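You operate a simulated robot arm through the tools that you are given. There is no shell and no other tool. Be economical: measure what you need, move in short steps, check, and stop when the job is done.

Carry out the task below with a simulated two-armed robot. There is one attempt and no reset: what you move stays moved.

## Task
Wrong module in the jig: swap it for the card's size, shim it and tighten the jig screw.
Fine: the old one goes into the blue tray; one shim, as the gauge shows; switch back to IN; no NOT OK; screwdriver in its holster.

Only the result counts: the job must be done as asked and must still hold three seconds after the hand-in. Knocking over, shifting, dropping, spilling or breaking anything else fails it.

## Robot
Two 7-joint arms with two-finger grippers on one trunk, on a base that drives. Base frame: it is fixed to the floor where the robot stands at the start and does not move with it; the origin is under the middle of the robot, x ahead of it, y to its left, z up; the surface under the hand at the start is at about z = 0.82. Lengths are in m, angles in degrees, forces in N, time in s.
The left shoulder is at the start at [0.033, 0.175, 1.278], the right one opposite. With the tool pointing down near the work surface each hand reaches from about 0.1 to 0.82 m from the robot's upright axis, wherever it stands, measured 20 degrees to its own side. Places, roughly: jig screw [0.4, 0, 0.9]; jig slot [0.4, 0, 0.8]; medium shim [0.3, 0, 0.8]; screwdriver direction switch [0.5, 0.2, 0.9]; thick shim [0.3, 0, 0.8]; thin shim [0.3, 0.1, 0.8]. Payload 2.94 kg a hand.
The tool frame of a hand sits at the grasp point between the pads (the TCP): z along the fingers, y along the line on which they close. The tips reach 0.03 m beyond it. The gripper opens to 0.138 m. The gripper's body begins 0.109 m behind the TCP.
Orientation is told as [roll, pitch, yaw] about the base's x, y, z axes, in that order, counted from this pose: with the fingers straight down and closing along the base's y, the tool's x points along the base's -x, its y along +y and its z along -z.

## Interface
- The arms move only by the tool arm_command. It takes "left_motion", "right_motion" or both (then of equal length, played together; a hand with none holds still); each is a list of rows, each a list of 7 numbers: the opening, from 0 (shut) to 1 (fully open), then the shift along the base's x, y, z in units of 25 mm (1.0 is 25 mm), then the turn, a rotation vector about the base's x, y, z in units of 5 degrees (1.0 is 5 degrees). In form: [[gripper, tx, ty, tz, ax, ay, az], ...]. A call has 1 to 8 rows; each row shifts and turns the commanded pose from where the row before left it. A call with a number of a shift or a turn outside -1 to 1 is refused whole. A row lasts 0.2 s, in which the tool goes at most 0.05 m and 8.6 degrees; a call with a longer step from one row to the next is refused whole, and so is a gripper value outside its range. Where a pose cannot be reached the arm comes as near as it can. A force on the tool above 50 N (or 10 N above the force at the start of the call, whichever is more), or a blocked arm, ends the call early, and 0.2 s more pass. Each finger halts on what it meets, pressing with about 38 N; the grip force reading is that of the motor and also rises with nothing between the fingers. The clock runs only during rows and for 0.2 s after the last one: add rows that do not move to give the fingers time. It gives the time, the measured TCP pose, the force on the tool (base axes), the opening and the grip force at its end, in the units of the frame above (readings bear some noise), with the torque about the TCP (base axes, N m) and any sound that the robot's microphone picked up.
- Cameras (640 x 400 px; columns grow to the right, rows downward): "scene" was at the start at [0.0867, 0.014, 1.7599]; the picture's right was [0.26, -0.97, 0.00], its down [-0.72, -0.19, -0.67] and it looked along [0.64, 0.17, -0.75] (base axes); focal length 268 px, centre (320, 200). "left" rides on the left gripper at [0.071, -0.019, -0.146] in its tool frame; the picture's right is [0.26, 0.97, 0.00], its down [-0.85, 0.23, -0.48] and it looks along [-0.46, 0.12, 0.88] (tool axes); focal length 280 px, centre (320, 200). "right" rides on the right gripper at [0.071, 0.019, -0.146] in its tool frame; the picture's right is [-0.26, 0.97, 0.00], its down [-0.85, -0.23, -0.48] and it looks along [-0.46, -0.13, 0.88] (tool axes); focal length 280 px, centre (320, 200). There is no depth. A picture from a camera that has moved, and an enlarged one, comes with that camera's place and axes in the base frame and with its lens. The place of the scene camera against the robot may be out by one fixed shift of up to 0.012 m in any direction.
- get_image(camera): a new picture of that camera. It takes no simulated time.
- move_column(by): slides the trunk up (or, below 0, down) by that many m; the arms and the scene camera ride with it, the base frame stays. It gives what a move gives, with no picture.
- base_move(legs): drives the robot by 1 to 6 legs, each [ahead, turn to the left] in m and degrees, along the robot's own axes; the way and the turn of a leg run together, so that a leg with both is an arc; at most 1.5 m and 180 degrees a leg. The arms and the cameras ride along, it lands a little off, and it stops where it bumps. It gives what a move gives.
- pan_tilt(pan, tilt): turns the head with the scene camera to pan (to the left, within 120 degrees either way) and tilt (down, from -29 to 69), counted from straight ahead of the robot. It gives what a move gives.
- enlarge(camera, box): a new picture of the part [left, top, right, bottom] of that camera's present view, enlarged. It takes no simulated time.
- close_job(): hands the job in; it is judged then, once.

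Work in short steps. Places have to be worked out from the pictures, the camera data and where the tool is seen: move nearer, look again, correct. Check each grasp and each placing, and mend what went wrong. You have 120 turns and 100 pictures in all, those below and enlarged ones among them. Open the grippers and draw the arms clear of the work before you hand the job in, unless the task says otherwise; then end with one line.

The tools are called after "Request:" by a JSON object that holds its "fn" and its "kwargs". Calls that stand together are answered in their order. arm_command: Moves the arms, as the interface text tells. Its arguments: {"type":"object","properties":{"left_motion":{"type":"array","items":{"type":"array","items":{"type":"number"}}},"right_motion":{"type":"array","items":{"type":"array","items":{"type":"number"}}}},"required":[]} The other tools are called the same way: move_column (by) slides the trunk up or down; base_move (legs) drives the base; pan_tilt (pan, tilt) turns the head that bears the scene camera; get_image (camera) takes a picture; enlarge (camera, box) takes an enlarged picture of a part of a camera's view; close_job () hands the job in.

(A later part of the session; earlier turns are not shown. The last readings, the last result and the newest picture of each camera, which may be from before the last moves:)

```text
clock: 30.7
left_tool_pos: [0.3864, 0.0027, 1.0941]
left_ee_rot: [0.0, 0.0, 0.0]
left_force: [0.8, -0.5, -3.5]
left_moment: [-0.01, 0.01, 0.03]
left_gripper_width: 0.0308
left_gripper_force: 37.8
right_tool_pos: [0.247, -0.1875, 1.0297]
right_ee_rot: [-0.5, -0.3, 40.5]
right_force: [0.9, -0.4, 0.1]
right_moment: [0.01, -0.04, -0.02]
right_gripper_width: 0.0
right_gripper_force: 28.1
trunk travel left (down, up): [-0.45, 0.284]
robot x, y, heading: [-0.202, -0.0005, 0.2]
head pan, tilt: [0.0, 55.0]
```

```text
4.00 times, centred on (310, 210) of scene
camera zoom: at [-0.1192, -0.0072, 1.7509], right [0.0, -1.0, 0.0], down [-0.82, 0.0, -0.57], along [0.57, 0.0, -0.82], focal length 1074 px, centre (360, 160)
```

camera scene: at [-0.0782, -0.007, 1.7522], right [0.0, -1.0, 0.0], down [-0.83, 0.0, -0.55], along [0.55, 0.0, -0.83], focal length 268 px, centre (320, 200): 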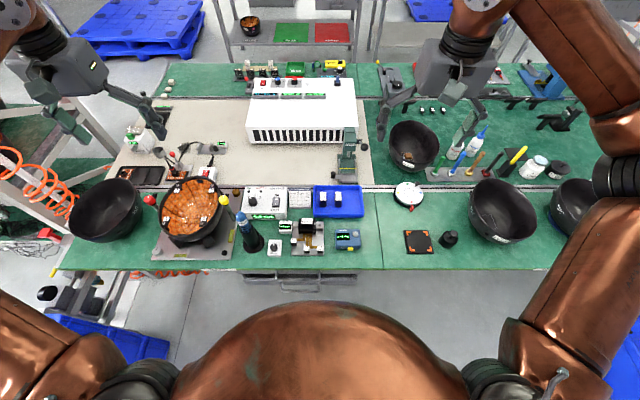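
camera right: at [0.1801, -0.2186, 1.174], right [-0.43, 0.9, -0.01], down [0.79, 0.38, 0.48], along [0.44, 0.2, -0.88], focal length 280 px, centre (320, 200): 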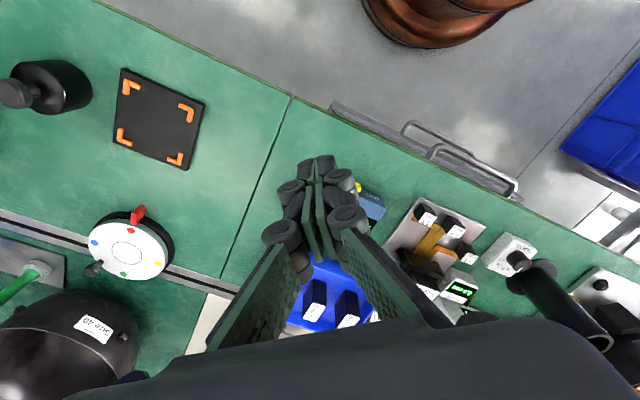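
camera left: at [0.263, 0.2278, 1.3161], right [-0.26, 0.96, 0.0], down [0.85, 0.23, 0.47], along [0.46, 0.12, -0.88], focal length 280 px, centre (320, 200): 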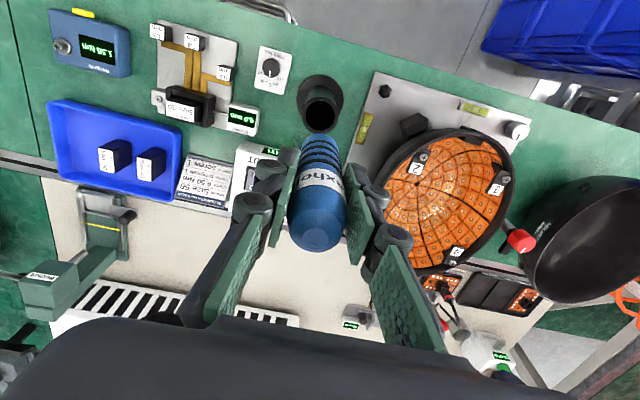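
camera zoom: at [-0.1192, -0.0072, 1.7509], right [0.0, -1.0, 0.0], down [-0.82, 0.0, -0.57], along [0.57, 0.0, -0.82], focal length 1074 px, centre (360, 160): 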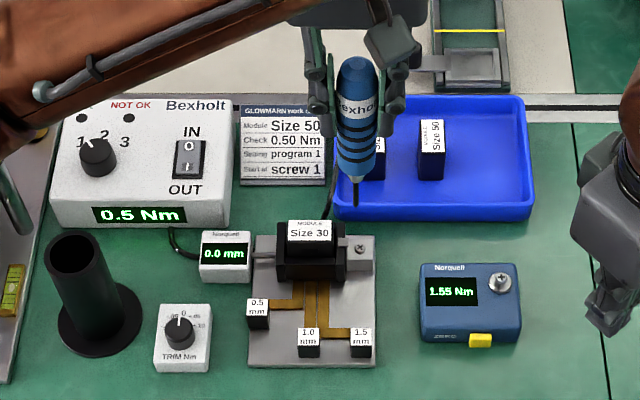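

By scene the bit is ~3.5 mm left (+y) of the screw, and still 86 mm above. I lower part way, shift −y 3 mm, and turn the right hand a bit for an unblocked view.

Request:
{"fn": "arm_command", "kwargs": {"right_motion": [[0, 0, 0, 0, 0, 0, -1], [0, 0, 0, 0, 0, 0, -1], [0, 0, 0, 0, 0, 0, -1], [0, 0, 0, 0, 0, 0, -1], [0, 0, 0, 0, 0, 0, 0]], "left_motion": [[0, 0.1, -0.12, -0.7, 0, 0, 0], [0, 0, 0, -0.7, 0, 0, 0], [0, 0, 0, -0.7, 0, 0, 0], [0, 0, 0, 0, 0, 0, 0], [0, 0, 0, 0, 0, 0, 0]]}}

Request:
{"fn": "get_image", "kwargs": {"camera": "right"}}

Request:
{"fn": "enlarge", "kwargs": {"camera": "scene", "box": [280, 190, 360, 240]}}

```text
clock: 31.9
left_tool_pos: [0.3881, 0.0012, 1.0418]
left_ee_rot: [0.1, 0.1, 0.0]
left_force: [0.0, -0.2, -3.4]
left_moment: [0.0, 0.02, 0.0]
left_gripper_width: 0.0309
left_gripper_force: 38.4
right_tool_pos: [0.248, -0.1872, 1.0288]
right_ee_rot: [-0.5, -0.3, 20.4]
right_force: [0.5, 0.0, -0.4]
right_moment: [0.01, 0.01, 0.02]
right_gripper_width: 0.0
right_gripper_force: 28.0
trunk travel left (down, up): [-0.45, 0.284]
robot x, y, heading: [-0.2041, -0.0024, -0.0]
head pan, tilt: [0.0, 55.0]
```

```text
67 pictures are left
camera right: at [0.1743, -0.193, 1.1739], right [-0.09, 1.0, -0.01], down [0.87, 0.08, 0.48], along [0.48, 0.04, -0.88], focal length 280 px, centre (320, 200)
```

right: 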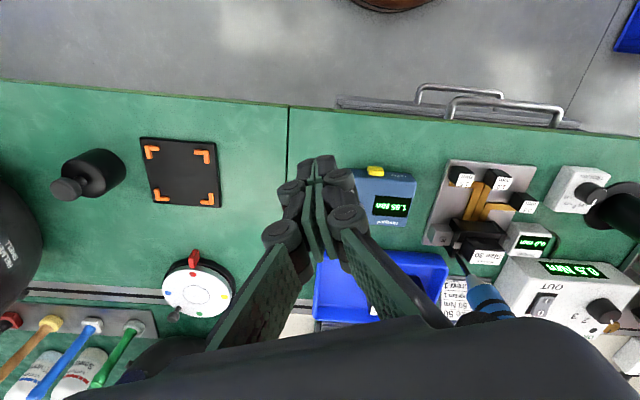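

```text
8.00 times, centred on (320, 215) of scene
camera zoom: at [-0.119, -0.007, 1.7509], right [0.0, -1.0, 0.0], down [-0.82, 0.0, -0.57], along [0.57, 0.0, -0.82], focal length 2148 px, centre (320, 80)
```

zoom: 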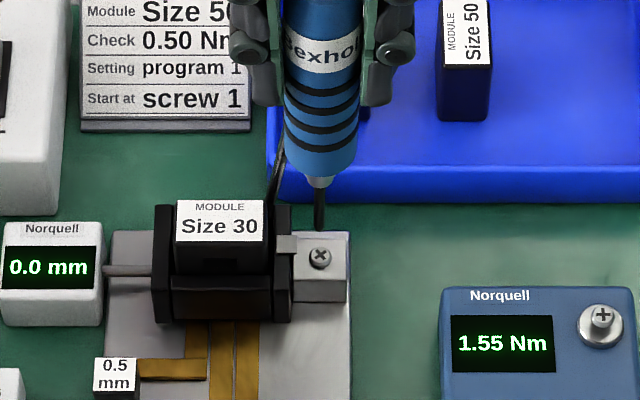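

Y is aligned. I check x with an enlarged right view.

Request:
{"fn": "enlarge", "kwargs": {"camera": "right", "box": [410, 200, 530, 290]}}

```text
4.44 times, centred on (470, 245) of right
camera zoom: at [0.1743, -0.193, 1.1739], right [-0.09, 1.0, -0.01], down [0.87, 0.08, 0.48], along [0.48, 0.04, -0.88], focal length 1246 px, centre (-347, 0)
```

zoom: 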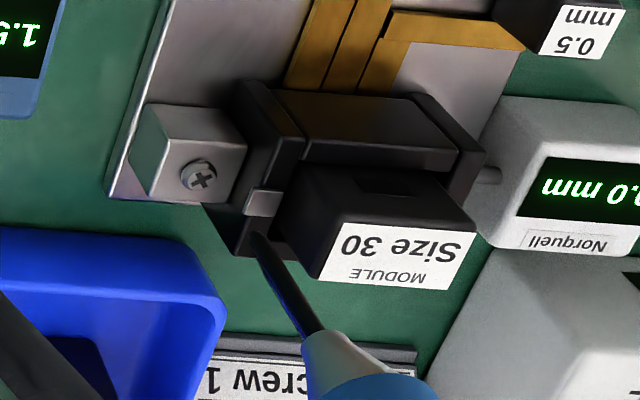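

Both views agree that the screw is ~4 mm further in +x. I shift +3 mm and lower 24 mm, then compare again with little parallax.

Request:
{"fn": "arm_command", "kwargs": {"left_motion": [[0, 0.12, 0, -0.3, 0, 0, 0], [0, 0, 0, -0.3, 0, 0, 0], [0, 0, 0, -0.3, 0, 0, 0], [0, 0, 0, 0, 0, 0, 0], [0, 0, 0, 0, 0, 0, 0]]}}

Request:
{"fn": "enlarge", "kwargs": {"camera": "right", "box": [410, 200, 530, 290]}}

Request:
{"fn": "enlarge", "kwargs": {"camera": "scene", "box": [296, 200, 344, 230]}}

```text
clock: 33.1
left_tool_pos: [0.3916, -0.0003, 1.0182]
left_ee_rot: [0.1, 0.1, 0.0]
left_force: [0.1, 0.2, -2.8]
left_moment: [-0.03, 0.01, 0.04]
left_gripper_width: 0.0309
left_gripper_force: 37.9
right_tool_pos: [0.247, -0.1871, 1.0285]
right_ee_rot: [-0.5, -0.3, 20.5]
right_force: [0.6, 0.7, 0.0]
right_moment: [-0.01, -0.02, 0.04]
right_gripper_width: 0.0
right_gripper_force: 28.2
trunk travel left (down, up): [-0.45, 0.284]
robot x, y, heading: [-0.2031, 0.0001, 0.2]
head pan, tilt: [0.0, 55.0]
```

```text
4.44 times, centred on (470, 245) of right
camera zoom: at [0.1742, -0.193, 1.1738], right [-0.09, 1.0, -0.01], down [0.87, 0.08, 0.48], along [0.48, 0.04, -0.88], focal length 1246 px, centre (-347, 0)
```

zoom: 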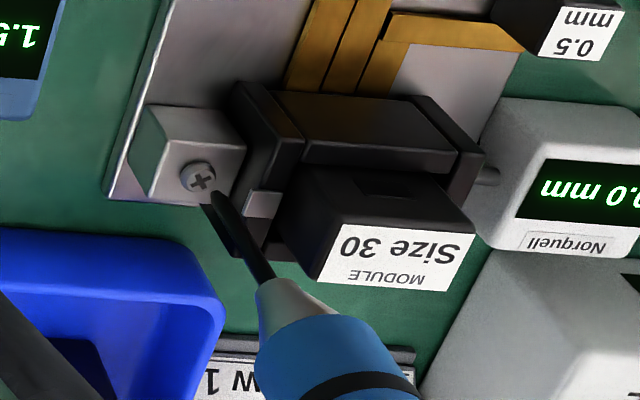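

```text
13.33 times, centred on (320, 215) of scene
camera zoom: at [-0.1191, -0.007, 1.7509], right [0.0, -1.0, 0.0], down [-0.82, 0.0, -0.57], along [0.57, 0.0, -0.82], focal length 3580 px, centre (320, 0)
```

zoom: 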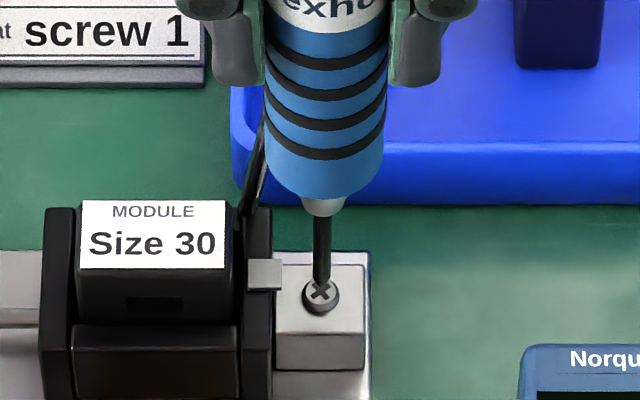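

Nearly aligned; about 8 mm remain down and ~2 mm in +x. I correct and lower gently to contact.

Request:
{"fn": "arm_command", "kwargs": {"left_motion": [[0, 0.09, 0, 0, 0, 0, 0], [0, 0, 0, -0.1, 0, 0, 0], [0, 0, 0, -0.1, 0, 0, 0], [0, 0, 0, 0, 0, 0, 0]]}}

Request:
{"fn": "enlarge", "kwargs": {"camera": "right", "box": [430, 220, 490, 265]}}

Request:
{"fn": "enlarge", "kwargs": {"camera": "scene", "box": [308, 210, 332, 225]}}

```text
clock: 34.1
left_tool_pos: [0.3945, -0.0009, 1.0125]
left_ee_rot: [0.1, 0.0, 0.0]
left_force: [0.6, -0.1, -3.2]
left_moment: [0.02, -0.01, 0.02]
left_gripper_width: 0.031
left_gripper_force: 38.5
right_tool_pos: [0.2477, -0.1866, 1.0296]
right_ee_rot: [-0.5, -0.3, 20.5]
right_force: [-0.4, 0.0, -0.4]
right_moment: [0.0, 0.0, -0.02]
right_gripper_width: 0.0
right_gripper_force: 27.9
trunk travel left (down, up): [-0.45, 0.284]
robot x, y, heading: [-0.2067, -0.0001, 0.0]
head pan, tilt: [0.0, 55.0]
```

```text
8.89 times, centred on (460, 242) of right
camera zoom: at [0.1741, -0.193, 1.1739], right [-0.09, 1.0, -0.01], down [0.87, 0.08, 0.48], along [0.48, 0.04, -0.88], focal length 2492 px, centre (-924, -178)
```

zoom: 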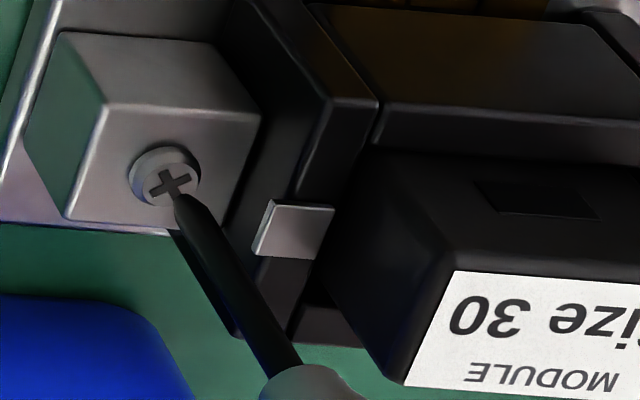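

```text
16.00 times, centred on (320, 218) of scene
camera zoom: at [-0.1193, -0.0069, 1.7509], right [0.0, -1.0, 0.0], down [-0.82, 0.0, -0.57], along [0.57, 0.0, -0.82], focal length 4295 px, centre (320, -80)
```

zoom: 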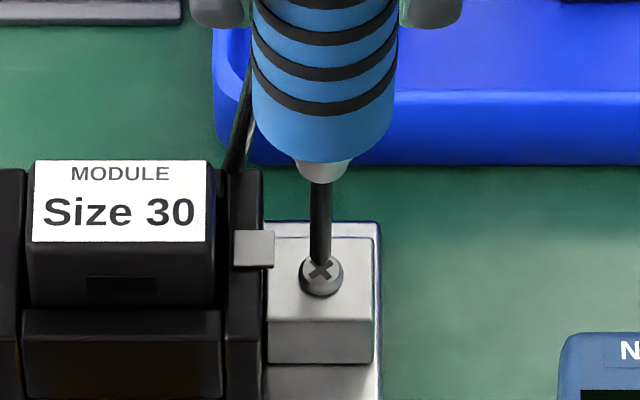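

Tip is on line with the screw recess, 4 mm above. I press down in small steps.

Request:
{"fn": "arm_command", "kwargs": {"left_motion": [[0, 0, 0, -0.1, 0, 0, 0], [0, 0, 0, -0.1, 0, 0, 0], [0, 0, 0, -0.06, 0, 0, 0], [0, 0, 0, 0, 0, 0, 0]]}}

```text
clock: 35.1
left_tool_pos: [0.3954, -0.0004, 1.0078]
left_ee_rot: [0.1, 0.0, 0.0]
left_force: [0.7, 0.1, 1.7]
left_moment: [0.1, 0.08, 0.02]
left_gripper_width: 0.0312
left_gripper_force: 38.3
right_tool_pos: [0.2472, -0.1868, 1.0295]
right_ee_rot: [-0.5, -0.2, 20.5]
right_force: [-0.2, -0.1, -0.1]
right_moment: [0.0, 0.0, -0.01]
right_gripper_width: 0.0
right_gripper_force: 28.5
trunk travel left (down, up): [-0.45, 0.284]
robot x, y, heading: [-0.2014, 0.0028, 0.1]
head pan, tilt: [0.0, 55.0]
```

Contact (force up 5 N). I press a little more.

Request:
{"fn": "arm_command", "kwargs": {"left_motion": [[0, 0, 0, -0.1, 0, 0, 0], [0, 0, 0, -0.1, 0, 0, 0], [0, 0, 0, 0, 0, 0, 0], [0, 0, 0, 0, 0, 0, 0]]}}

Request:
{"fn": "enlarge", "kwargs": {"camera": "right", "box": [430, 220, 490, 265]}}

```text
clock: 36.1
left_tool_pos: [0.3948, -0.0003, 1.0084]
left_ee_rot: [-0.2, -0.6, 0.0]
left_force: [3.2, 3.6, 49.3]
left_moment: [0.72, -0.5, 0.02]
left_gripper_width: 0.0313
left_gripper_force: 37.7
right_tool_pos: [0.2454, -0.1855, 1.0315]
right_ee_rot: [-0.5, -0.5, 20.6]
right_force: [0.7, 0.4, 0.8]
right_moment: [0.0, 0.03, 0.01]
right_gripper_width: 0.0003
right_gripper_force: 28.4
trunk travel left (down, up): [-0.45, 0.284]
robot x, y, heading: [-0.199, -0.0018, 0.3]
head pan, tilt: [0.0, 55.0]
```

```text
8.89 times, centred on (460, 242) of right
camera zoom: at [0.1708, -0.1926, 1.1755], right [-0.09, 1.0, -0.01], down [0.87, 0.08, 0.49], along [0.48, 0.04, -0.87], focal length 2492 px, centre (-924, -178)
```

zoom: 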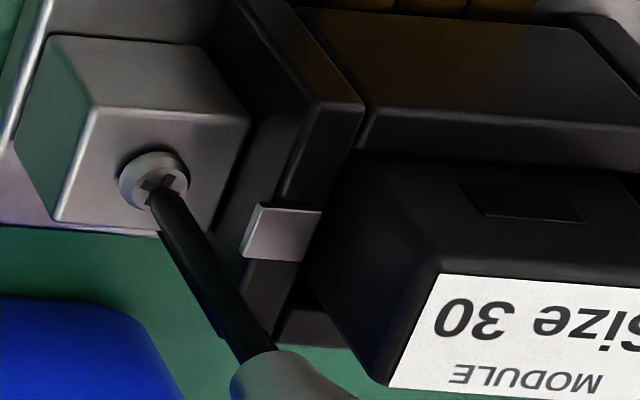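

49 N but no turning; the tip looks ~2 mm too far in +x. I lift slightly, shift back 2 mm and press again.

Request:
{"fn": "arm_command", "kwargs": {"left_motion": [[0, 0, 0, 0.2, 0, 0, 0], [0, 0, 0, 0.1, 0, 0, 0], [0, -0.08, 0, 0, 0, 0, 0], [0, 0, 0, 0, 0, 0, 0]]}}

Request:
{"fn": "enlarge", "kwargs": {"camera": "right", "box": [430, 220, 490, 265]}}

Request:
{"fn": "enlarge", "kwargs": {"camera": "scene", "box": [308, 210, 332, 225]}}

```text
clock: 37.1
left_tool_pos: [0.3919, 0.001, 1.009]
left_ee_rot: [0.0, 0.1, -0.1]
left_force: [6.3, -1.8, 13.2]
left_moment: [-0.2, -0.89, -0.01]
left_gripper_width: 0.0306
left_gripper_force: 38.1
right_tool_pos: [0.2477, -0.1861, 1.0282]
right_ee_rot: [-0.5, -0.3, 20.5]
right_force: [-0.3, 0.0, 0.3]
right_moment: [-0.01, 0.0, -0.01]
right_gripper_width: 0.0
right_gripper_force: 28.1
trunk travel left (down, up): [-0.45, 0.284]
robot x, y, heading: [-0.2011, -0.0007, 0.1]
head pan, tilt: [0.0, 55.0]
```

```text
8.89 times, centred on (460, 242) of right
camera zoom: at [0.1734, -0.1932, 1.1741], right [-0.09, 1.0, -0.01], down [0.87, 0.08, 0.48], along [0.48, 0.04, -0.88], focal length 2492 px, centre (-924, -178)
```

zoom: 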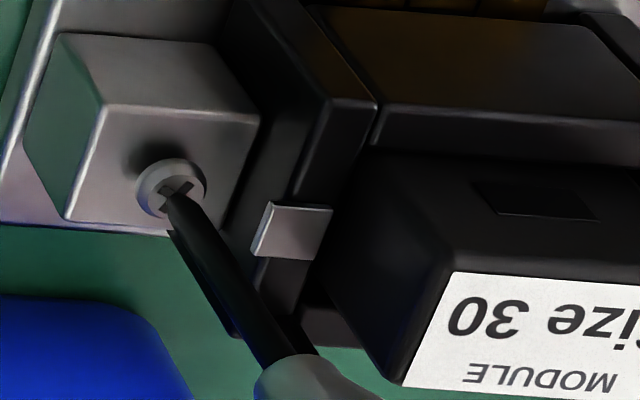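

```text
16.00 times, centred on (320, 218) of scene
camera zoom: at [-0.1203, -0.0072, 1.7509], right [0.0, -1.0, 0.0], down [-0.82, 0.0, -0.57], along [0.57, 0.0, -0.82], focal length 4295 px, centre (320, -80)
```

zoom: 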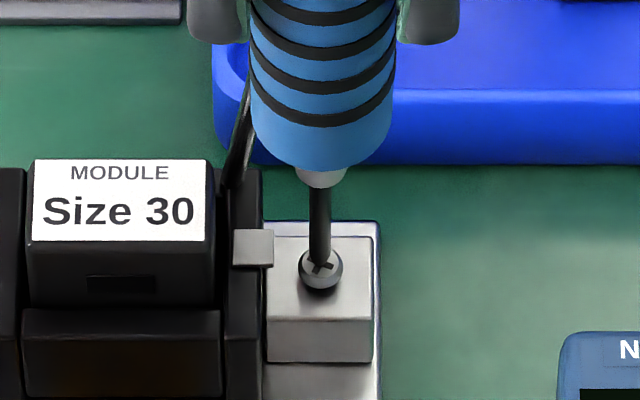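

The screw head has risen and turned: it is loosening. I undo the side shift and keep gentle pressure to go on.

Request:
{"fn": "arm_command", "kwargs": {"left_motion": [[0, 0.06, 0, 0, 0, 0, 0], [0, 0, 0, 0, 0, 0, 0], [0, 0, 0, 0, 0, 0, 0], [0, 0, 0, 0, 0, 0, 0], [0, 0, 0, 0, 0, 0, 0], [0, 0, 0, 0, 0, 0, 0]]}}

Request:
{"fn": "enlarge", "kwargs": {"camera": "right", "box": [430, 220, 490, 265]}}

```text
clock: 38.5
left_tool_pos: [0.3928, 0.0002, 1.0112]
left_ee_rot: [0.0, -0.1, 0.0]
left_force: [-5.2, -0.2, 23.0]
left_moment: [-0.13, 0.64, 0.0]
left_gripper_width: 0.0308
left_gripper_force: 37.7
right_tool_pos: [0.2465, -0.1869, 1.0305]
right_ee_rot: [-0.5, -0.4, 20.5]
right_force: [-0.1, 0.0, -0.1]
right_moment: [-0.02, 0.02, -0.04]
right_gripper_width: 0.0
right_gripper_force: 28.2
trunk travel left (down, up): [-0.45, 0.284]
robot x, y, heading: [-0.2032, -0.0029, -0.1]
head pan, tilt: [0.0, 55.0]
```

```text
8.89 times, centred on (460, 242) of right
camera zoom: at [0.172, -0.1932, 1.1747], right [-0.09, 1.0, -0.01], down [0.87, 0.08, 0.48], along [0.48, 0.04, -0.88], focal length 2492 px, centre (-924, -178)
```

zoom: 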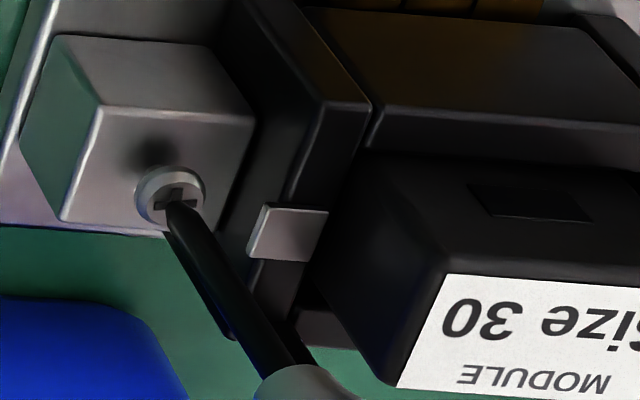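

Still rising. I continue, easing the tool upward with the screw.

Request:
{"fn": "arm_command", "kwargs": {"left_motion": [[0, -0.02, 0, 0.04, 0, 0, 0], [0, 0, 0, 0.04, 0, 0, 0], [0, 0, 0, 0.04, 0, 0, 0], [0, 0, 0, 0.04, 0, 0, 0], [0, 0, 0, 0.04, 0, 0, 0], [0, 0, 0, 0.04, 0, 0, 0], [0, 0, 0, 0, 0, 0, 0]]}}

Request:
{"fn": "enlarge", "kwargs": {"camera": "right", "box": [430, 220, 490, 265]}}

Request:
{"fn": "enlarge", "kwargs": {"camera": "scene", "box": [230, 175, 350, 250]}}

```text
clock: 40.1
left_tool_pos: [0.3939, 0.0014, 1.0147]
left_ee_rot: [0.1, 0.1, 0.0]
left_force: [0.2, 0.9, -3.2]
left_moment: [0.01, 0.0, 0.0]
left_gripper_width: 0.0311
left_gripper_force: 37.6
right_tool_pos: [0.2481, -0.1877, 1.0303]
right_ee_rot: [-0.4, -0.3, 20.6]
right_force: [-0.6, 0.2, 0.7]
right_moment: [0.0, 0.0, 0.02]
right_gripper_width: 0.0
right_gripper_force: 28.5
trunk travel left (down, up): [-0.45, 0.284]
robot x, y, heading: [-0.2023, -0.0012, -0.0]
head pan, tilt: [0.0, 55.0]
```

```text
8.89 times, centred on (460, 242) of right
camera zoom: at [0.1742, -0.193, 1.1738], right [-0.09, 1.0, -0.01], down [0.87, 0.08, 0.48], along [0.48, 0.04, -0.88], focal length 2492 px, centre (-924, -178)
```

zoom: 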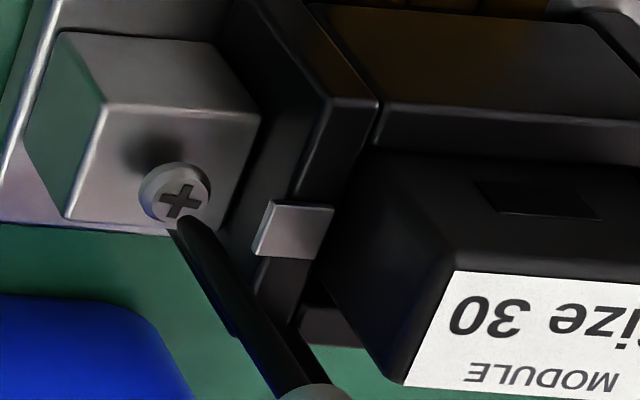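

```text
5.33 times, centred on (290, 212) of scene
camera zoom: at [-0.1192, -0.0069, 1.7509], right [0.0, -1.0, 0.0], down [-0.82, 0.0, -0.57], along [0.57, 0.0, -0.82], focal length 1432 px, centre (480, 133)
```

zoom: 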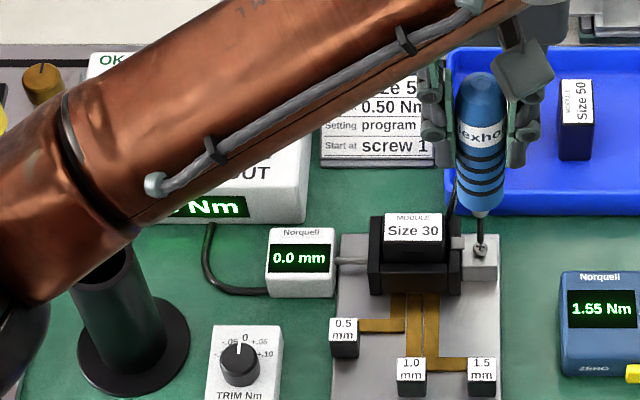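

Contact was lost as I rose; the screw is ~4 mm proud. I press once more to see whether it has reached its end.

Request:
{"fn": "arm_command", "kwargs": {"left_motion": [[0, 0, -0.03, -0.1, 0, 0, 0], [0, 0, 0, -0.1, 0, 0, 0], [0, 0, 0, -0.04, 0, 0, 0], [0, 0, 0, 0, 0, 0, 0], [0, 0, 0, 0, 0, 0, 0], [0, 0, 0, 0, 0, 0, 0], [0, 0, 0, 0, 0, 0, 0], [0, 0, 0, 0, 0, 0, 0]]}}

Request:
{"fn": "enlarge", "kwargs": {"camera": "right", "box": [430, 220, 490, 265]}}

```text
clock: 41.9
left_tool_pos: [0.3926, -0.0001, 1.0123]
left_ee_rot: [0.1, -0.1, -0.1]
left_force: [1.9, -0.7, 16.4]
left_moment: [-0.17, -0.38, -0.08]
left_gripper_width: 0.0312
left_gripper_force: 38.1
right_tool_pos: [0.247, -0.1864, 1.0303]
right_ee_rot: [-0.4, -0.4, 20.6]
right_force: [-0.4, 0.1, -0.6]
right_moment: [0.02, 0.02, 0.03]
right_gripper_width: 0.0002
right_gripper_force: 28.8
trunk travel left (down, up): [-0.45, 0.284]
robot x, y, heading: [-0.2011, 0.0024, 0.1]
head pan, tilt: [0.0, 55.0]
```

```text
8.89 times, centred on (460, 242) of right
camera zoom: at [0.173, -0.1932, 1.1743], right [-0.09, 1.0, -0.01], down [0.87, 0.08, 0.48], along [0.48, 0.04, -0.88], focal length 2492 px, centre (-924, -178)
```

zoom: 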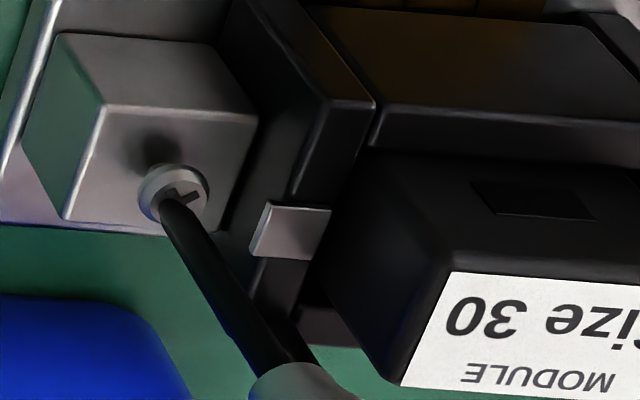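

The screw has turned further with no more rise, so it is fully loose. I lift the driver, swing the left hand aside, and look at the jig with the right hand.

Request:
{"fn": "arm_command", "kwargs": {"left_motion": [[0, 0, 0, 1, 0, 0, 0], [0, 0, 0, 1, 0, 0, 0], [0, 0, 0, 1, 0, 0, 0], [0, 0, 0, 1, 0, 0, 0], [0, 0, 1, 1, 0, 0, 0], [0, 0, 1, 1, 0, 0, 0], [0, 0, 1, 1, 0, 0, 0], [0, 0, 1, 1, 0, 0, 0]]}}

Request:
{"fn": "arm_command", "kwargs": {"left_motion": [[0, 0, 1, 0, 0, 0, 0], [0, 0, 1, 0, 0, 0, 0], [0, 0, 1, 0, 0, 0, 0], [0, 0, 1, 0, 0, 0, 0], [0, 0, 1, 0, 0, 0, 0], [0, 0, 1, 0, 0, 0, 0], [0, 0, 1, 0, 0, 0, 0], [0, 0, 1, 0, 0, 0, 0]], "right_motion": [[0, 0, 0, 0, 0, 0, -1], [0, 0.2, 0.5, 0, 0, 0, -1], [0, 0.2, 1, 0, 0, 0, -1], [0, 0.2, 1, 0, 0, 0, -1], [0.2, 0.2, 1, 0, 0, 0, 0], [0.4, 0.2, 1, 0, 0, 0, 0], [0.5, 0.2, 1, 0, 0, 0, 0], [0.5, 0, 0, 0, 0, 0, 0]]}}

Request:
{"fn": "get_image", "kwargs": {"camera": "right"}}

Request:
{"fn": "enlarge", "kwargs": {"camera": "scene", "box": [230, 175, 390, 275]}}

```text
clock: 43.7
left_tool_pos: [0.3957, 0.103, 1.2089]
left_ee_rot: [0.0, 0.2, 0.0]
left_force: [-0.9, 0.2, -3.6]
left_moment: [-0.02, -0.01, 0.04]
left_gripper_width: 0.0309
left_gripper_force: 37.6
right_tool_pos: [0.2479, -0.1867, 1.0307]
right_ee_rot: [-0.7, -0.3, 20.5]
right_force: [-0.6, -0.5, -0.2]
right_moment: [0.01, -0.01, 0.0]
right_gripper_width: 0.0
right_gripper_force: 27.9
trunk travel left (down, up): [-0.45, 0.284]
robot x, y, heading: [-0.2066, 0.0025, -0.0]
head pan, tilt: [0.0, 55.0]
```

```text
clock: 45.5
left_tool_pos: [0.3925, 0.2983, 1.2116]
left_ee_rot: [0.0, 0.1, -0.1]
left_force: [-0.4, -0.6, -3.7]
left_moment: [-0.03, -0.03, -0.03]
left_gripper_width: 0.0309
left_gripper_force: 38.5
right_tool_pos: [0.2778, -0.0483, 1.0308]
right_ee_rot: [-0.6, -0.3, 0.4]
right_force: [0.1, -1.0, -0.1]
right_moment: [0.0, 0.01, -0.01]
right_gripper_width: 0.0692
right_gripper_force: 0.1
trunk travel left (down, up): [-0.45, 0.284]
robot x, y, heading: [-0.2022, -0.0017, 0.1]
head pan, tilt: [0.0, 55.0]
```

```text
53 pictures are left
camera right: at [0.2064, -0.028, 1.175], right [0.25, 0.97, -0.01], down [0.85, -0.22, 0.48], along [0.47, -0.13, -0.88], focal length 280 px, centre (320, 200)
```

right: 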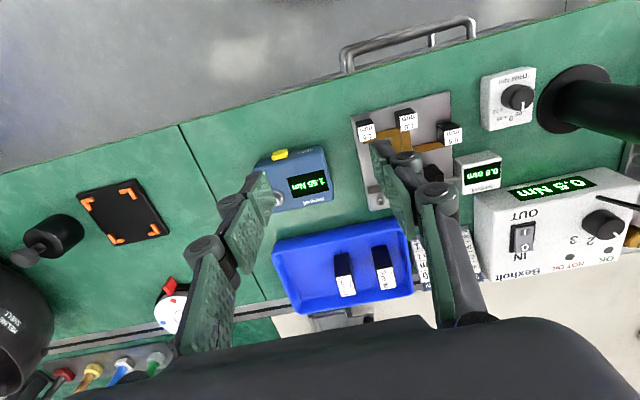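

```text
4.00 times, centred on (310, 225) of scene
camera zoom: at [-0.1198, -0.0061, 1.7509], right [0.0, -1.0, 0.0], down [-0.82, 0.0, -0.57], along [0.57, 0.0, -0.82], focal length 1074 px, centre (360, 100)
```

zoom: 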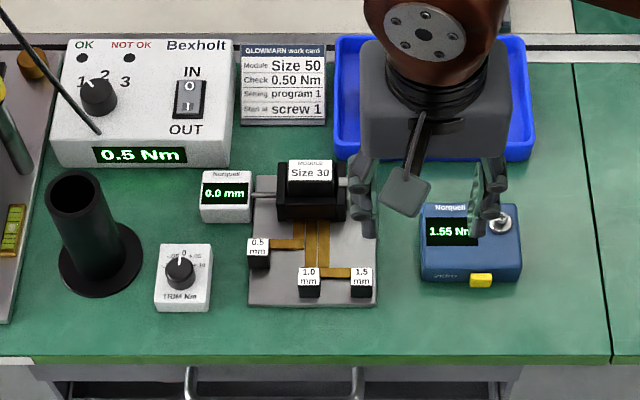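

Labels dark, screw loose. The old module sits at about (0.398, 0.045, top 0.886) with its thin faces front/back, so I turn the right hand −90° to close along x and move it over the jig.

Request:
{"fn": "arm_command", "kwargs": {"right_motion": [[0.5, 0.3, 0.2, 0.2, 0, 0, -1], [0.5, 0.3, 0.2, 0.2, 0, 0, -1], [0.5, 0.3, 0.2, 0.2, 0, 0, -1], [0.5, 0.3, 0.2, 0, 0, 0, -1], [0.5, 0.3, 0.2, 0, 0, 0, -1], [0.5, 0.3, 0.2, 0, 0, 0, -1], [0.5, 0.3, 0.2, 0, 0, 0, -1], [0.5, 0.3, 0.2, 0, 0, 0, -1]]}}

Request:
{"fn": "arm_command", "kwargs": {"right_motion": [[0.5, 0.3, 0.3, 0, 0, 0, -1], [0.5, 0.3, 0.3, 0, 0, 0, -1], [0.5, 0.3, 0.3, 0, 0, 0, -1], [0.5, 0.3, 0.3, 0, 0, 0, -1], [0.5, 0.3, 0.3, 0, 0, 0, -1], [0.5, 0.3, 0.3, 0, 0, 0, -1], [0.5, 0.3, 0.3, 0, 0, 0, -1], [0.5, 0.3, 0, 0, 0, 0, -1]]}}

Request:
{"fn": "arm_command", "kwargs": {"right_motion": [[0.5, 0, 0, 0, 0, 0, -1], [0.5, 0, 0, 0, 0, 0, -1], [0.5, 0, 0, 0, 0, 0, 0], [0.5, 0, 0, 0, 0, 0, 0]]}}

Request:
{"fn": "get_image", "kwargs": {"camera": "right"}}

```text
clock: 47.3
left_tool_pos: [0.3928, 0.2988, 1.2107]
left_ee_rot: [0.1, 0.1, -0.1]
left_force: [0.1, -0.4, -3.5]
left_moment: [-0.01, -0.01, 0.03]
left_gripper_width: 0.0309
left_gripper_force: 37.9
right_tool_pos: [0.3384, -0.0074, 1.0452]
right_ee_rot: [-0.5, -0.4, -39.5]
right_force: [0.5, -0.2, 0.2]
right_moment: [0.0, -0.04, 0.0]
right_gripper_width: 0.0689
right_gripper_force: 0.0
trunk travel left (down, up): [-0.45, 0.284]
robot x, y, heading: [-0.1983, -0.0005, 0.0]
head pan, tilt: [0.0, 55.0]
```

```text
clock: 49.1
left_tool_pos: [0.3932, 0.298, 1.2107]
left_ee_rot: [-0.1, 0.1, 0.0]
left_force: [0.8, 0.2, -2.6]
left_moment: [0.0, 0.04, 0.02]
left_gripper_width: 0.031
left_gripper_force: 37.5
right_tool_pos: [0.3986, 0.0439, 1.0438]
right_ee_rot: [-0.7, -0.4, -79.6]
right_force: [0.9, -0.7, -0.4]
right_moment: [0.01, 0.02, 0.03]
right_gripper_width: 0.0692
right_gripper_force: 0.0
trunk travel left (down, up): [-0.45, 0.284]
robot x, y, heading: [-0.2054, 0.0021, 0.2]
head pan, tilt: [0.0, 55.0]
```

```text
clock: 50.1
left_tool_pos: [0.3925, 0.2972, 1.211]
left_ee_rot: [-0.1, 0.0, 0.1]
left_force: [-0.1, 0.0, -2.9]
left_moment: [-0.01, -0.01, -0.01]
left_gripper_width: 0.0309
left_gripper_force: 37.9
right_tool_pos: [0.3982, 0.0449, 1.0443]
right_ee_rot: [-0.6, -0.3, -89.6]
right_force: [0.0, 0.3, -0.6]
right_moment: [-0.01, 0.01, 0.0]
right_gripper_width: 0.069
right_gripper_force: 0.1
trunk travel left (down, up): [-0.45, 0.284]
robot x, y, heading: [-0.1999, -0.0002, 0.0]
head pan, tilt: [0.0, 55.0]
```

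```text
51 pictures are left
camera right: at [0.4185, 0.1161, 1.1875], right [0.97, -0.25, -0.01], down [-0.22, -0.85, 0.48], along [-0.13, -0.47, -0.88], focal length 280 px, centre (320, 200)
```

right: 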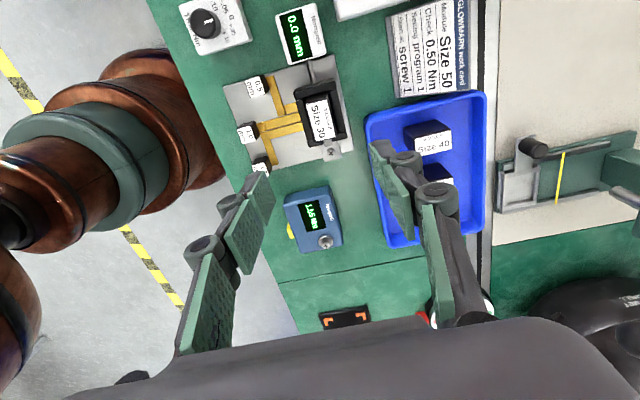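

Alignment is within ~1.5 mm. I descend to just above grip height and check.

Request:
{"fn": "arm_command", "kwargs": {"right_motion": [[0.5, 0.03, 0.05, -1, 0, 0, 0], [0.5, 0, 0, -1, 0, 0, 0], [0.5, 0, 0, -1, 0, 0, 0], [0.5, 0, 0, -1, 0, 0, 0], [0.5, 0, 0, -1, 0, 0, 0], [0.5, 0, 0, -0.5, 0, 0, 0], [0.5, 0, 0, 0, 0, 0, 0]]}}

Request:
{"fn": "enlarge", "kwargs": {"camera": "right", "box": [220, 80, 440, 240]}}

```text
clock: 51.7
left_tool_pos: [0.3928, 0.2992, 1.2102]
left_ee_rot: [0.0, 0.1, 0.0]
left_force: [0.0, 0.3, -3.1]
left_moment: [-0.03, 0.02, -0.01]
left_gripper_width: 0.0308
left_gripper_force: 38.2
right_tool_pos: [0.4006, 0.0446, 0.9074]
right_ee_rot: [-0.6, -0.4, -89.6]
right_force: [0.0, -0.6, -0.2]
right_moment: [-0.04, 0.0, 0.01]
right_gripper_width: 0.0689
right_gripper_force: 0.0
trunk travel left (down, up): [-0.45, 0.284]
robot x, y, heading: [-0.2022, -0.0015, 0.2]
head pan, tilt: [0.0, 55.0]
```

```text
2.50 times, centred on (330, 160) of right
camera zoom: at [0.4213, 0.1171, 1.0509], right [0.97, -0.25, -0.01], down [-0.22, -0.85, 0.48], along [-0.13, -0.47, -0.88], focal length 701 px, centre (295, 300)
```

zoom: 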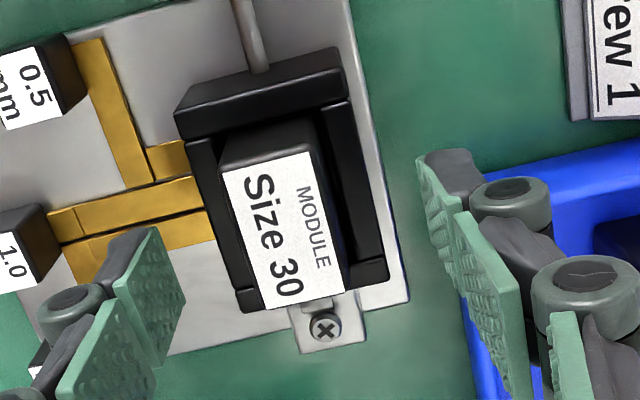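

The cradle is a low frame with the module ~15 mm above its walls; fingertips must stay above them. I lower 4 mm, nudge +y 3 mm, and close.

Request:
{"fn": "arm_command", "kwargs": {"right_motion": [[0.5, 0, 0.12, -0.16, 0, 0, 0], [0.4, 0, 0, 0, 0, 0, 0], [0, 0, 0, 0, 0, 0, 0], [0, 0, 0, 0, 0, 0, 0], [0, 0, 0, 0, 0, 0, 0], [0, 0, 0, 0, 0, 0, 0], [0, 0, 0, 0, 0, 0, 0]]}}

Request:
{"fn": "enlarge", "kwargs": {"camera": "right", "box": [220, 80, 440, 240]}}

```text
clock: 53.3
left_tool_pos: [0.3935, 0.2976, 1.2105]
left_ee_rot: [0.0, 0.1, -0.1]
left_force: [-0.1, 0.5, -2.3]
left_moment: [0.02, 0.0, -0.03]
left_gripper_width: 0.0311
left_gripper_force: 38.6
right_tool_pos: [0.4002, 0.0476, 0.9024]
right_ee_rot: [-0.6, -0.3, -89.5]
right_force: [-1.0, 0.0, 0.1]
right_moment: [0.02, 0.04, 0.03]
right_gripper_width: 0.0247
right_gripper_force: 38.2
trunk travel left (down, up): [-0.45, 0.284]
robot x, y, heading: [-0.2014, -0.0004, -0.0]
head pan, tilt: [0.0, 55.0]
```

```text
2.50 times, centred on (330, 160) of right
camera zoom: at [0.4205, 0.1199, 1.0462], right [0.97, -0.25, -0.01], down [-0.22, -0.85, 0.48], along [-0.13, -0.47, -0.88], focal length 701 px, centre (295, 300)
```

zoom: 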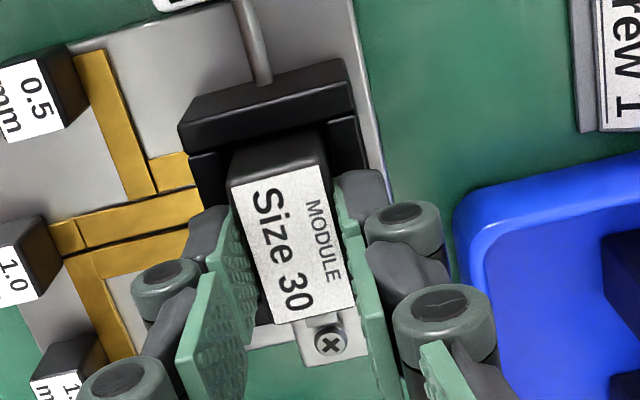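

Gripped at 24.7 mm with no side load. I lift gently.

Request:
{"fn": "arm_command", "kwargs": {"right_motion": [[0, 0, 0, 0.2, 0, 0, 0], [0, 0, 0, 0.4, 0, 0, 0], [0, 0, 0, 0.6, 0, 0, 0], [0, 0, 0, 1, 0, 0, 0], [0, 0, 0, 1, 0, 0, 0], [0, 0, 0, 1, 0, 0, 0], [0, 0, 0, 0, 0, 0, 0]]}}

Request:
{"fn": "get_image", "kwargs": {"camera": "right"}}

Request:
{"fn": "enlarge", "kwargs": {"camera": "scene", "box": [260, 175, 380, 250]}}

```text
clock: 54.9
left_tool_pos: [0.3941, 0.2984, 1.2099]
left_ee_rot: [0.0, 0.0, 0.0]
left_force: [-1.0, 0.2, -3.1]
left_moment: [-0.01, 0.03, -0.03]
left_gripper_width: 0.0313
left_gripper_force: 38.6
right_tool_pos: [0.399, 0.0488, 1.0061]
right_ee_rot: [-0.7, -0.4, -89.5]
right_force: [-0.2, 0.5, -0.9]
right_moment: [-0.02, 0.02, 0.01]
right_gripper_width: 0.025
right_gripper_force: 38.1
trunk travel left (down, up): [-0.45, 0.284]
robot x, y, heading: [-0.2045, -0.0003, 0.3]
head pan, tilt: [0.0, 55.0]
```

```text
48 pictures are left
camera right: at [0.4199, 0.1195, 1.1515], right [0.97, -0.25, -0.01], down [-0.22, -0.85, 0.48], along [-0.13, -0.47, -0.88], focal length 280 px, centre (320, 200)
```

right: 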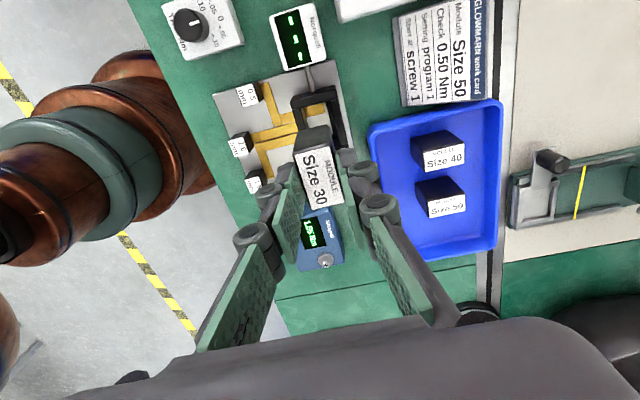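

```text
5.33 times, centred on (320, 212) of scene
camera zoom: at [-0.1186, -0.0059, 1.7508], right [0.0, -1.0, 0.0], down [-0.82, 0.0, -0.57], along [0.57, 0.0, -0.82], focal length 1432 px, centre (320, 133)
```

zoom: 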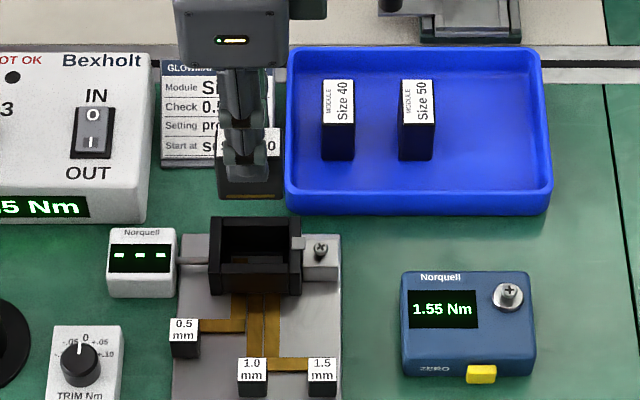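

The old module is out and the gauge shows "---". I carry it to the free right part of the tray, turning back to yaw 0 on the way.

Request:
{"fn": "arm_command", "kwargs": {"right_motion": [[0, 0, -0.3, 0.5, 0, 0, 1], [0, 0.2, -0.4, 0, 0, 0, 1], [0, 0.3, -0.4, 0, 0, 0, 1], [0, 0.3, -0.4, 0, 0, 0, 1], [0, 0.3, -0.4, 0, 0, 0, 1], [0, 0.3, -0.4, 0, 0, 0, 1], [0, 0.3, -0.4, 0, 0, 0, 1], [0, 0.3, -0.4, 0, 0, 0, 1]]}}

Request:
{"fn": "arm_command", "kwargs": {"right_motion": [[0, 0.3, -0.5, 0, 0, 0, 1], [0, 0.3, -0.5, 0, 0, 0, 1], [0, 0.3, -0.5, 0, 0, 0, 1], [0, 0.3, -0.5, 0, 0, 0, 1], [0, 0.3, -0.5, 0, 0, 0, 1], [0, 0.3, -0.5, 0, 0, 0, 1], [0, 0.3, -0.5, 0, 0, 0, 1], [0, 0.3, -0.5, 0, 0, 0, 1]]}}

Request:
{"fn": "arm_command", "kwargs": {"right_motion": [[0, 0.2, -0.3, 0, 0, 0, 1], [0, 0, 0, 0, 0, 0, 1], [0, 0, 0, 0, 0, 0, 0], [0, 0, 0, 0, 0, 0, 0]]}}

Request:
{"fn": "get_image", "kwargs": {"camera": "right"}}

```text
clock: 56.7
left_tool_pos: [0.3926, 0.299, 1.2099]
left_ee_rot: [0.0, 0.1, 0.0]
left_force: [-1.5, -0.2, -2.9]
left_moment: [0.0, 0.02, -0.02]
left_gripper_width: 0.0311
left_gripper_force: 38.5
right_tool_pos: [0.4505, -0.0296, 1.0192]
right_ee_rot: [-0.7, -0.2, -49.5]
right_force: [0.7, 0.4, -1.2]
right_moment: [-0.01, -0.01, -0.01]
right_gripper_width: 0.0252
right_gripper_force: 37.7
trunk travel left (down, up): [-0.45, 0.284]
robot x, y, heading: [-0.2025, 0.0023, 0.1]
head pan, tilt: [0.0, 55.0]
```

```text
clock: 58.5
left_tool_pos: [0.3924, 0.2972, 1.2108]
left_ee_rot: [0.0, 0.1, 0.0]
left_force: [-0.3, 0.9, -2.2]
left_moment: [0.02, 0.02, -0.01]
left_gripper_width: 0.0309
left_gripper_force: 38.2
right_tool_pos: [0.509, -0.131, 1.0223]
right_ee_rot: [-0.5, -0.3, -9.5]
right_force: [-0.4, 0.1, -0.2]
right_moment: [0.04, -0.02, 0.01]
right_gripper_width: 0.025
right_gripper_force: 37.9
trunk travel left (down, up): [-0.45, 0.284]
robot x, y, heading: [-0.2019, 0.0025, 0.3]
head pan, tilt: [0.0, 55.0]
```

```text
clock: 59.5
left_tool_pos: [0.3925, 0.2972, 1.2103]
left_ee_rot: [0.0, 0.0, 0.1]
left_force: [-0.3, -0.2, -3.1]
left_moment: [-0.02, -0.01, 0.01]
left_gripper_width: 0.0312
left_gripper_force: 38.0
right_tool_pos: [0.5134, -0.1383, 1.021]
right_ee_rot: [-0.6, -0.4, 0.5]
right_force: [-0.2, 0.3, -0.7]
right_moment: [0.0, 0.03, 0.02]
right_gripper_width: 0.0249
right_gripper_force: 38.0
trunk travel left (down, up): [-0.45, 0.284]
robot x, y, heading: [-0.2045, 0.0007, 0.2]
head pan, tilt: [0.0, 55.0]
```

```text
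46 pictures are left
camera right: at [0.4427, -0.1179, 1.1648], right [0.25, 0.97, -0.01], down [0.85, -0.22, 0.48], along [0.46, -0.13, -0.88], focal length 280 px, centre (320, 200)
```

right: 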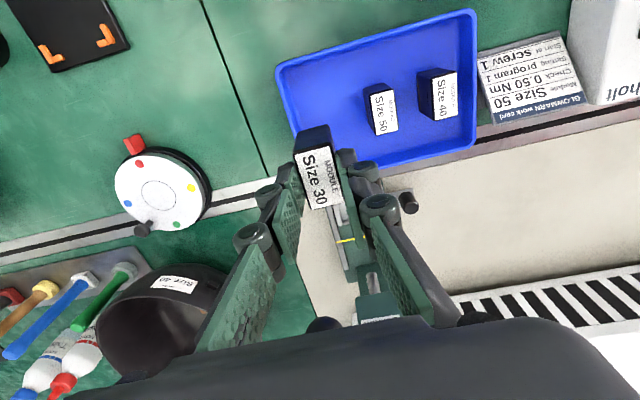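

Tray right rim is at y ≈ −0.165; Size 50 is at (0.513, −0.072). I shift 4 mm and lower the old module toward the tray floor.

Request:
{"fn": "arm_command", "kwargs": {"right_motion": [[0, 0, 0.16, -1, 0, 0, 0], [0, 0, 0, -1, 0, 0, 0], [0, 0, 0, -1, 0, 0, 0], [0, 0, 0, -1, 0, 0, 0], [0, 0, 0, -0.4, 0, 0, 0], [0, 0, 0, -0.2, 0, 0, 0], [0, 0, 0, 0, 0, 0, 0]]}}

Request:
{"fn": "enlarge", "kwargs": {"camera": "scene", "box": [290, 160, 410, 240]}}

```text
clock: 61.1
left_tool_pos: [0.3928, 0.2966, 1.2104]
left_ee_rot: [0.0, 0.2, 0.0]
left_force: [-0.1, -0.1, -2.8]
left_moment: [0.01, 0.02, 0.01]
left_gripper_width: 0.0309
left_gripper_force: 37.8
right_tool_pos: [0.5163, -0.1335, 0.905]
right_ee_rot: [-0.4, -0.2, 0.6]
right_force: [-0.3, -0.5, -0.1]
right_moment: [0.02, 0.05, 0.0]
right_gripper_width: 0.025
right_gripper_force: 37.5
trunk travel left (down, up): [-0.45, 0.284]
robot x, y, heading: [-0.2051, -0.0007, 0.1]
head pan, tilt: [0.0, 55.0]
```

```text
5.00 times, centred on (350, 200) of scene
camera zoom: at [-0.1192, -0.0063, 1.7509], right [0.0, -1.0, 0.0], down [-0.82, 0.0, -0.57], along [0.57, 0.0, -0.82], focal length 1342 px, centre (170, 200)
```

zoom: 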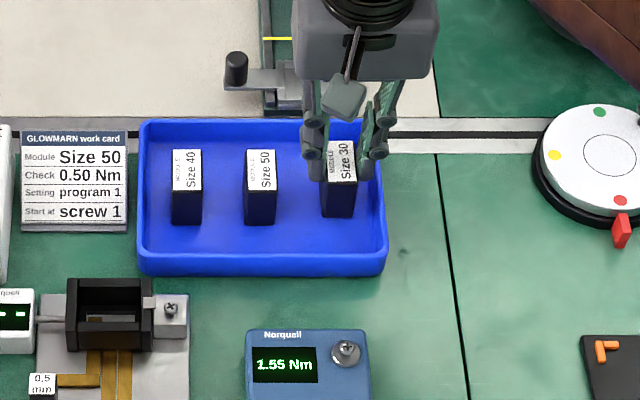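

Well placed above the tray, clear of the others. I lower in small steps until it touches.

Request:
{"fn": "arm_command", "kwargs": {"right_motion": [[0, 0, 0, -0.16, 0, 0, 0], [0, 0, 0, -0.16, 0, 0, 0], [0, 0, 0, -0.12, 0, 0, 0], [0, 0, 0, -0.12, 0, 0, 0], [0, 0, 0, 0, 0, 0, 0]]}}

```text
clock: 62.3
left_tool_pos: [0.3905, 0.2969, 1.2117]
left_ee_rot: [-0.1, -0.1, 0.0]
left_force: [-0.2, -0.7, -2.3]
left_moment: [0.0, 0.01, -0.01]
left_gripper_width: 0.031
left_gripper_force: 38.0
right_tool_pos: [0.5148, -0.1333, 0.8933]
right_ee_rot: [-0.5, -0.4, 0.4]
right_force: [0.3, -2.4, 10.1]
right_moment: [0.08, 0.07, 0.0]
right_gripper_width: 0.0248
right_gripper_force: 37.9
trunk travel left (down, up): [-0.45, 0.284]
robot x, y, heading: [-0.2041, 0.0021, 0.2]
head pan, tilt: [0.0, 55.0]
```

Touched down at 10 N. I open a little, lift clear, and move over Size 50 at (0.513, −0.072).

Request:
{"fn": "arm_command", "kwargs": {"right_motion": [[0.22, 0, 0, 0.05, 0, 0, 0], [0.3, 0, 0, 0, 0, 0, 0], [0.3, 0, 0, 0, 0, 0, 0], [0.3, 0, 0, 0.5, 0, 0, 0], [0.3, 0, 0, 1, 0, 0, 0], [0.3, 0, 0, 1, 0, 0, 0], [0.35, 0, 0.4, 0.5, 0, 0, 0]]}}

Request:
{"fn": "arm_command", "kwargs": {"right_motion": [[0.4, 0, 1, 0, 0, 0, 0], [0.4, 0, 1, 0, 0, 0, 0], [0.4, 0, 0.06, 0, 0, 0, 0], [0.4, 0, 0, 0, 0, 0, 0]]}}

Request:
{"fn": "get_image", "kwargs": {"camera": "right"}}

```text
clock: 63.9
left_tool_pos: [0.3933, 0.2985, 1.2117]
left_ee_rot: [-0.1, 0.1, 0.0]
left_force: [0.6, 0.5, -3.0]
left_moment: [0.01, 0.01, -0.03]
left_gripper_width: 0.0311
left_gripper_force: 37.8
right_tool_pos: [0.514, -0.1215, 0.9665]
right_ee_rot: [-0.6, -0.3, 0.4]
right_force: [0.8, -0.2, 0.6]
right_moment: [0.01, -0.01, -0.03]
right_gripper_width: 0.0484
right_gripper_force: 0.0
trunk travel left (down, up): [-0.45, 0.284]
robot x, y, heading: [-0.2025, 0.0009, 0.2]
head pan, tilt: [0.0, 55.0]
```

```text
clock: 64.9
left_tool_pos: [0.3918, 0.297, 1.2113]
left_ee_rot: [-0.1, 0.1, -0.1]
left_force: [-1.1, -1.1, -2.2]
left_moment: [0.01, 0.01, -0.01]
left_gripper_width: 0.031
left_gripper_force: 38.1
right_tool_pos: [0.5154, -0.0715, 0.9687]
right_ee_rot: [-0.6, -0.3, 0.5]
right_force: [0.0, -0.9, -0.1]
right_moment: [-0.02, 0.04, -0.03]
right_gripper_width: 0.0554
right_gripper_force: 0.1
trunk travel left (down, up): [-0.45, 0.284]
robot x, y, heading: [-0.2014, -0.0027, -0.1]
head pan, tilt: [0.0, 55.0]
```

```text
44 pictures are left
camera right: at [0.4447, -0.0518, 1.1124], right [0.25, 0.97, -0.01], down [0.85, -0.22, 0.48], along [0.46, -0.13, -0.88], focal length 280 px, centre (320, 200)
```

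right: 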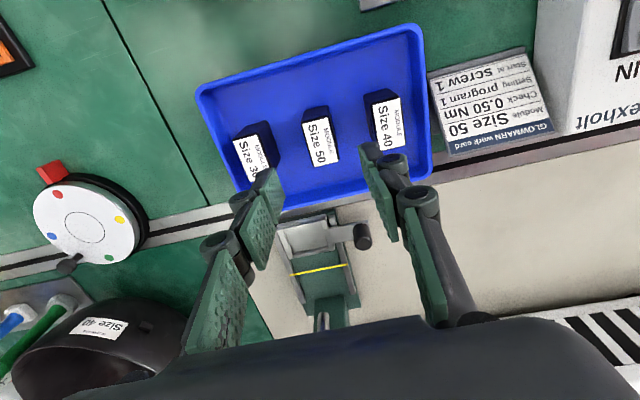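

Size 50 is centred below. I descend to z 0.893 and grip it.

Request:
{"fn": "arm_command", "kwargs": {"right_motion": [[0.4, -0.08, 0, -1, 0, 0, 0], [0.4, 0, 0, -1, 0, 0, 0], [0.4, 0, 0, -1, 0, 0, 0], [0.4, 0, 0, 0, 0, 0, 0], [0, 0, 0, 0, 0, 0, 0], [0, 0, 0, 0, 0, 0, 0], [0, 0, 0, 0, 0, 0, 0], [0, 0, 0, 0, 0, 0, 0]]}}

Request:
{"fn": "arm_command", "kwargs": {"right_motion": [[0, 0, 0, 0.4, 0, 0, 0], [0, 0, 0, 1, 0, 0, 0], [0, 0, 0, 1, 0, 0, 0], [0, 0, 0, 1, 0, 0, 0], [0, 0, 0, 1, 0, 0, 0], [0, 0, 0, 0.6, 0, 0, 0], [0, 0, 0, 0, 0, 0, 0]]}}

Request:
{"fn": "get_image", "kwargs": {"camera": "right"}}

```text
clock: 66.7
left_tool_pos: [0.3931, 0.2987, 1.211]
left_ee_rot: [0.0, 0.2, 0.0]
left_force: [-0.1, 0.1, -2.7]
left_moment: [-0.01, 0.0, 0.01]
left_gripper_width: 0.0311
left_gripper_force: 38.1
right_tool_pos: [0.5145, -0.0702, 0.8903]
right_ee_rot: [-0.6, -0.3, 0.5]
right_force: [-0.2, 0.3, 0.7]
right_moment: [-0.03, 0.01, 0.02]
right_gripper_width: 0.025
right_gripper_force: 37.9
trunk travel left (down, up): [-0.45, 0.284]
robot x, y, heading: [-0.2048, 0.0017, 0.3]
head pan, tilt: [0.0, 55.0]
```

```text
clock: 68.3
left_tool_pos: [0.3931, 0.2975, 1.2104]
left_ee_rot: [0.1, 0.0, 0.0]
left_force: [0.1, -0.8, -2.8]
left_moment: [-0.01, 0.01, 0.03]
left_gripper_width: 0.0309
left_gripper_force: 38.0
right_tool_pos: [0.512, -0.0707, 1.0161]
right_ee_rot: [-0.6, -0.3, 0.4]
right_force: [0.0, -0.3, -0.9]
right_moment: [-0.01, -0.01, 0.05]
right_gripper_width: 0.025
right_gripper_force: 37.7
trunk travel left (down, up): [-0.45, 0.284]
robot x, y, heading: [-0.2001, 0.0012, 0.0]
head pan, tilt: [0.0, 55.0]
```

```text
43 pictures are left
camera right: at [0.4402, -0.052, 1.1602], right [0.25, 0.97, -0.01], down [0.85, -0.22, 0.48], along [0.46, -0.13, -0.88], focal length 280 px, centre (320, 200)
```

right: 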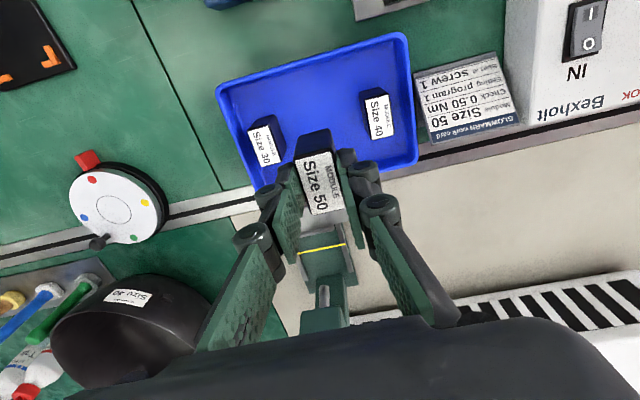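

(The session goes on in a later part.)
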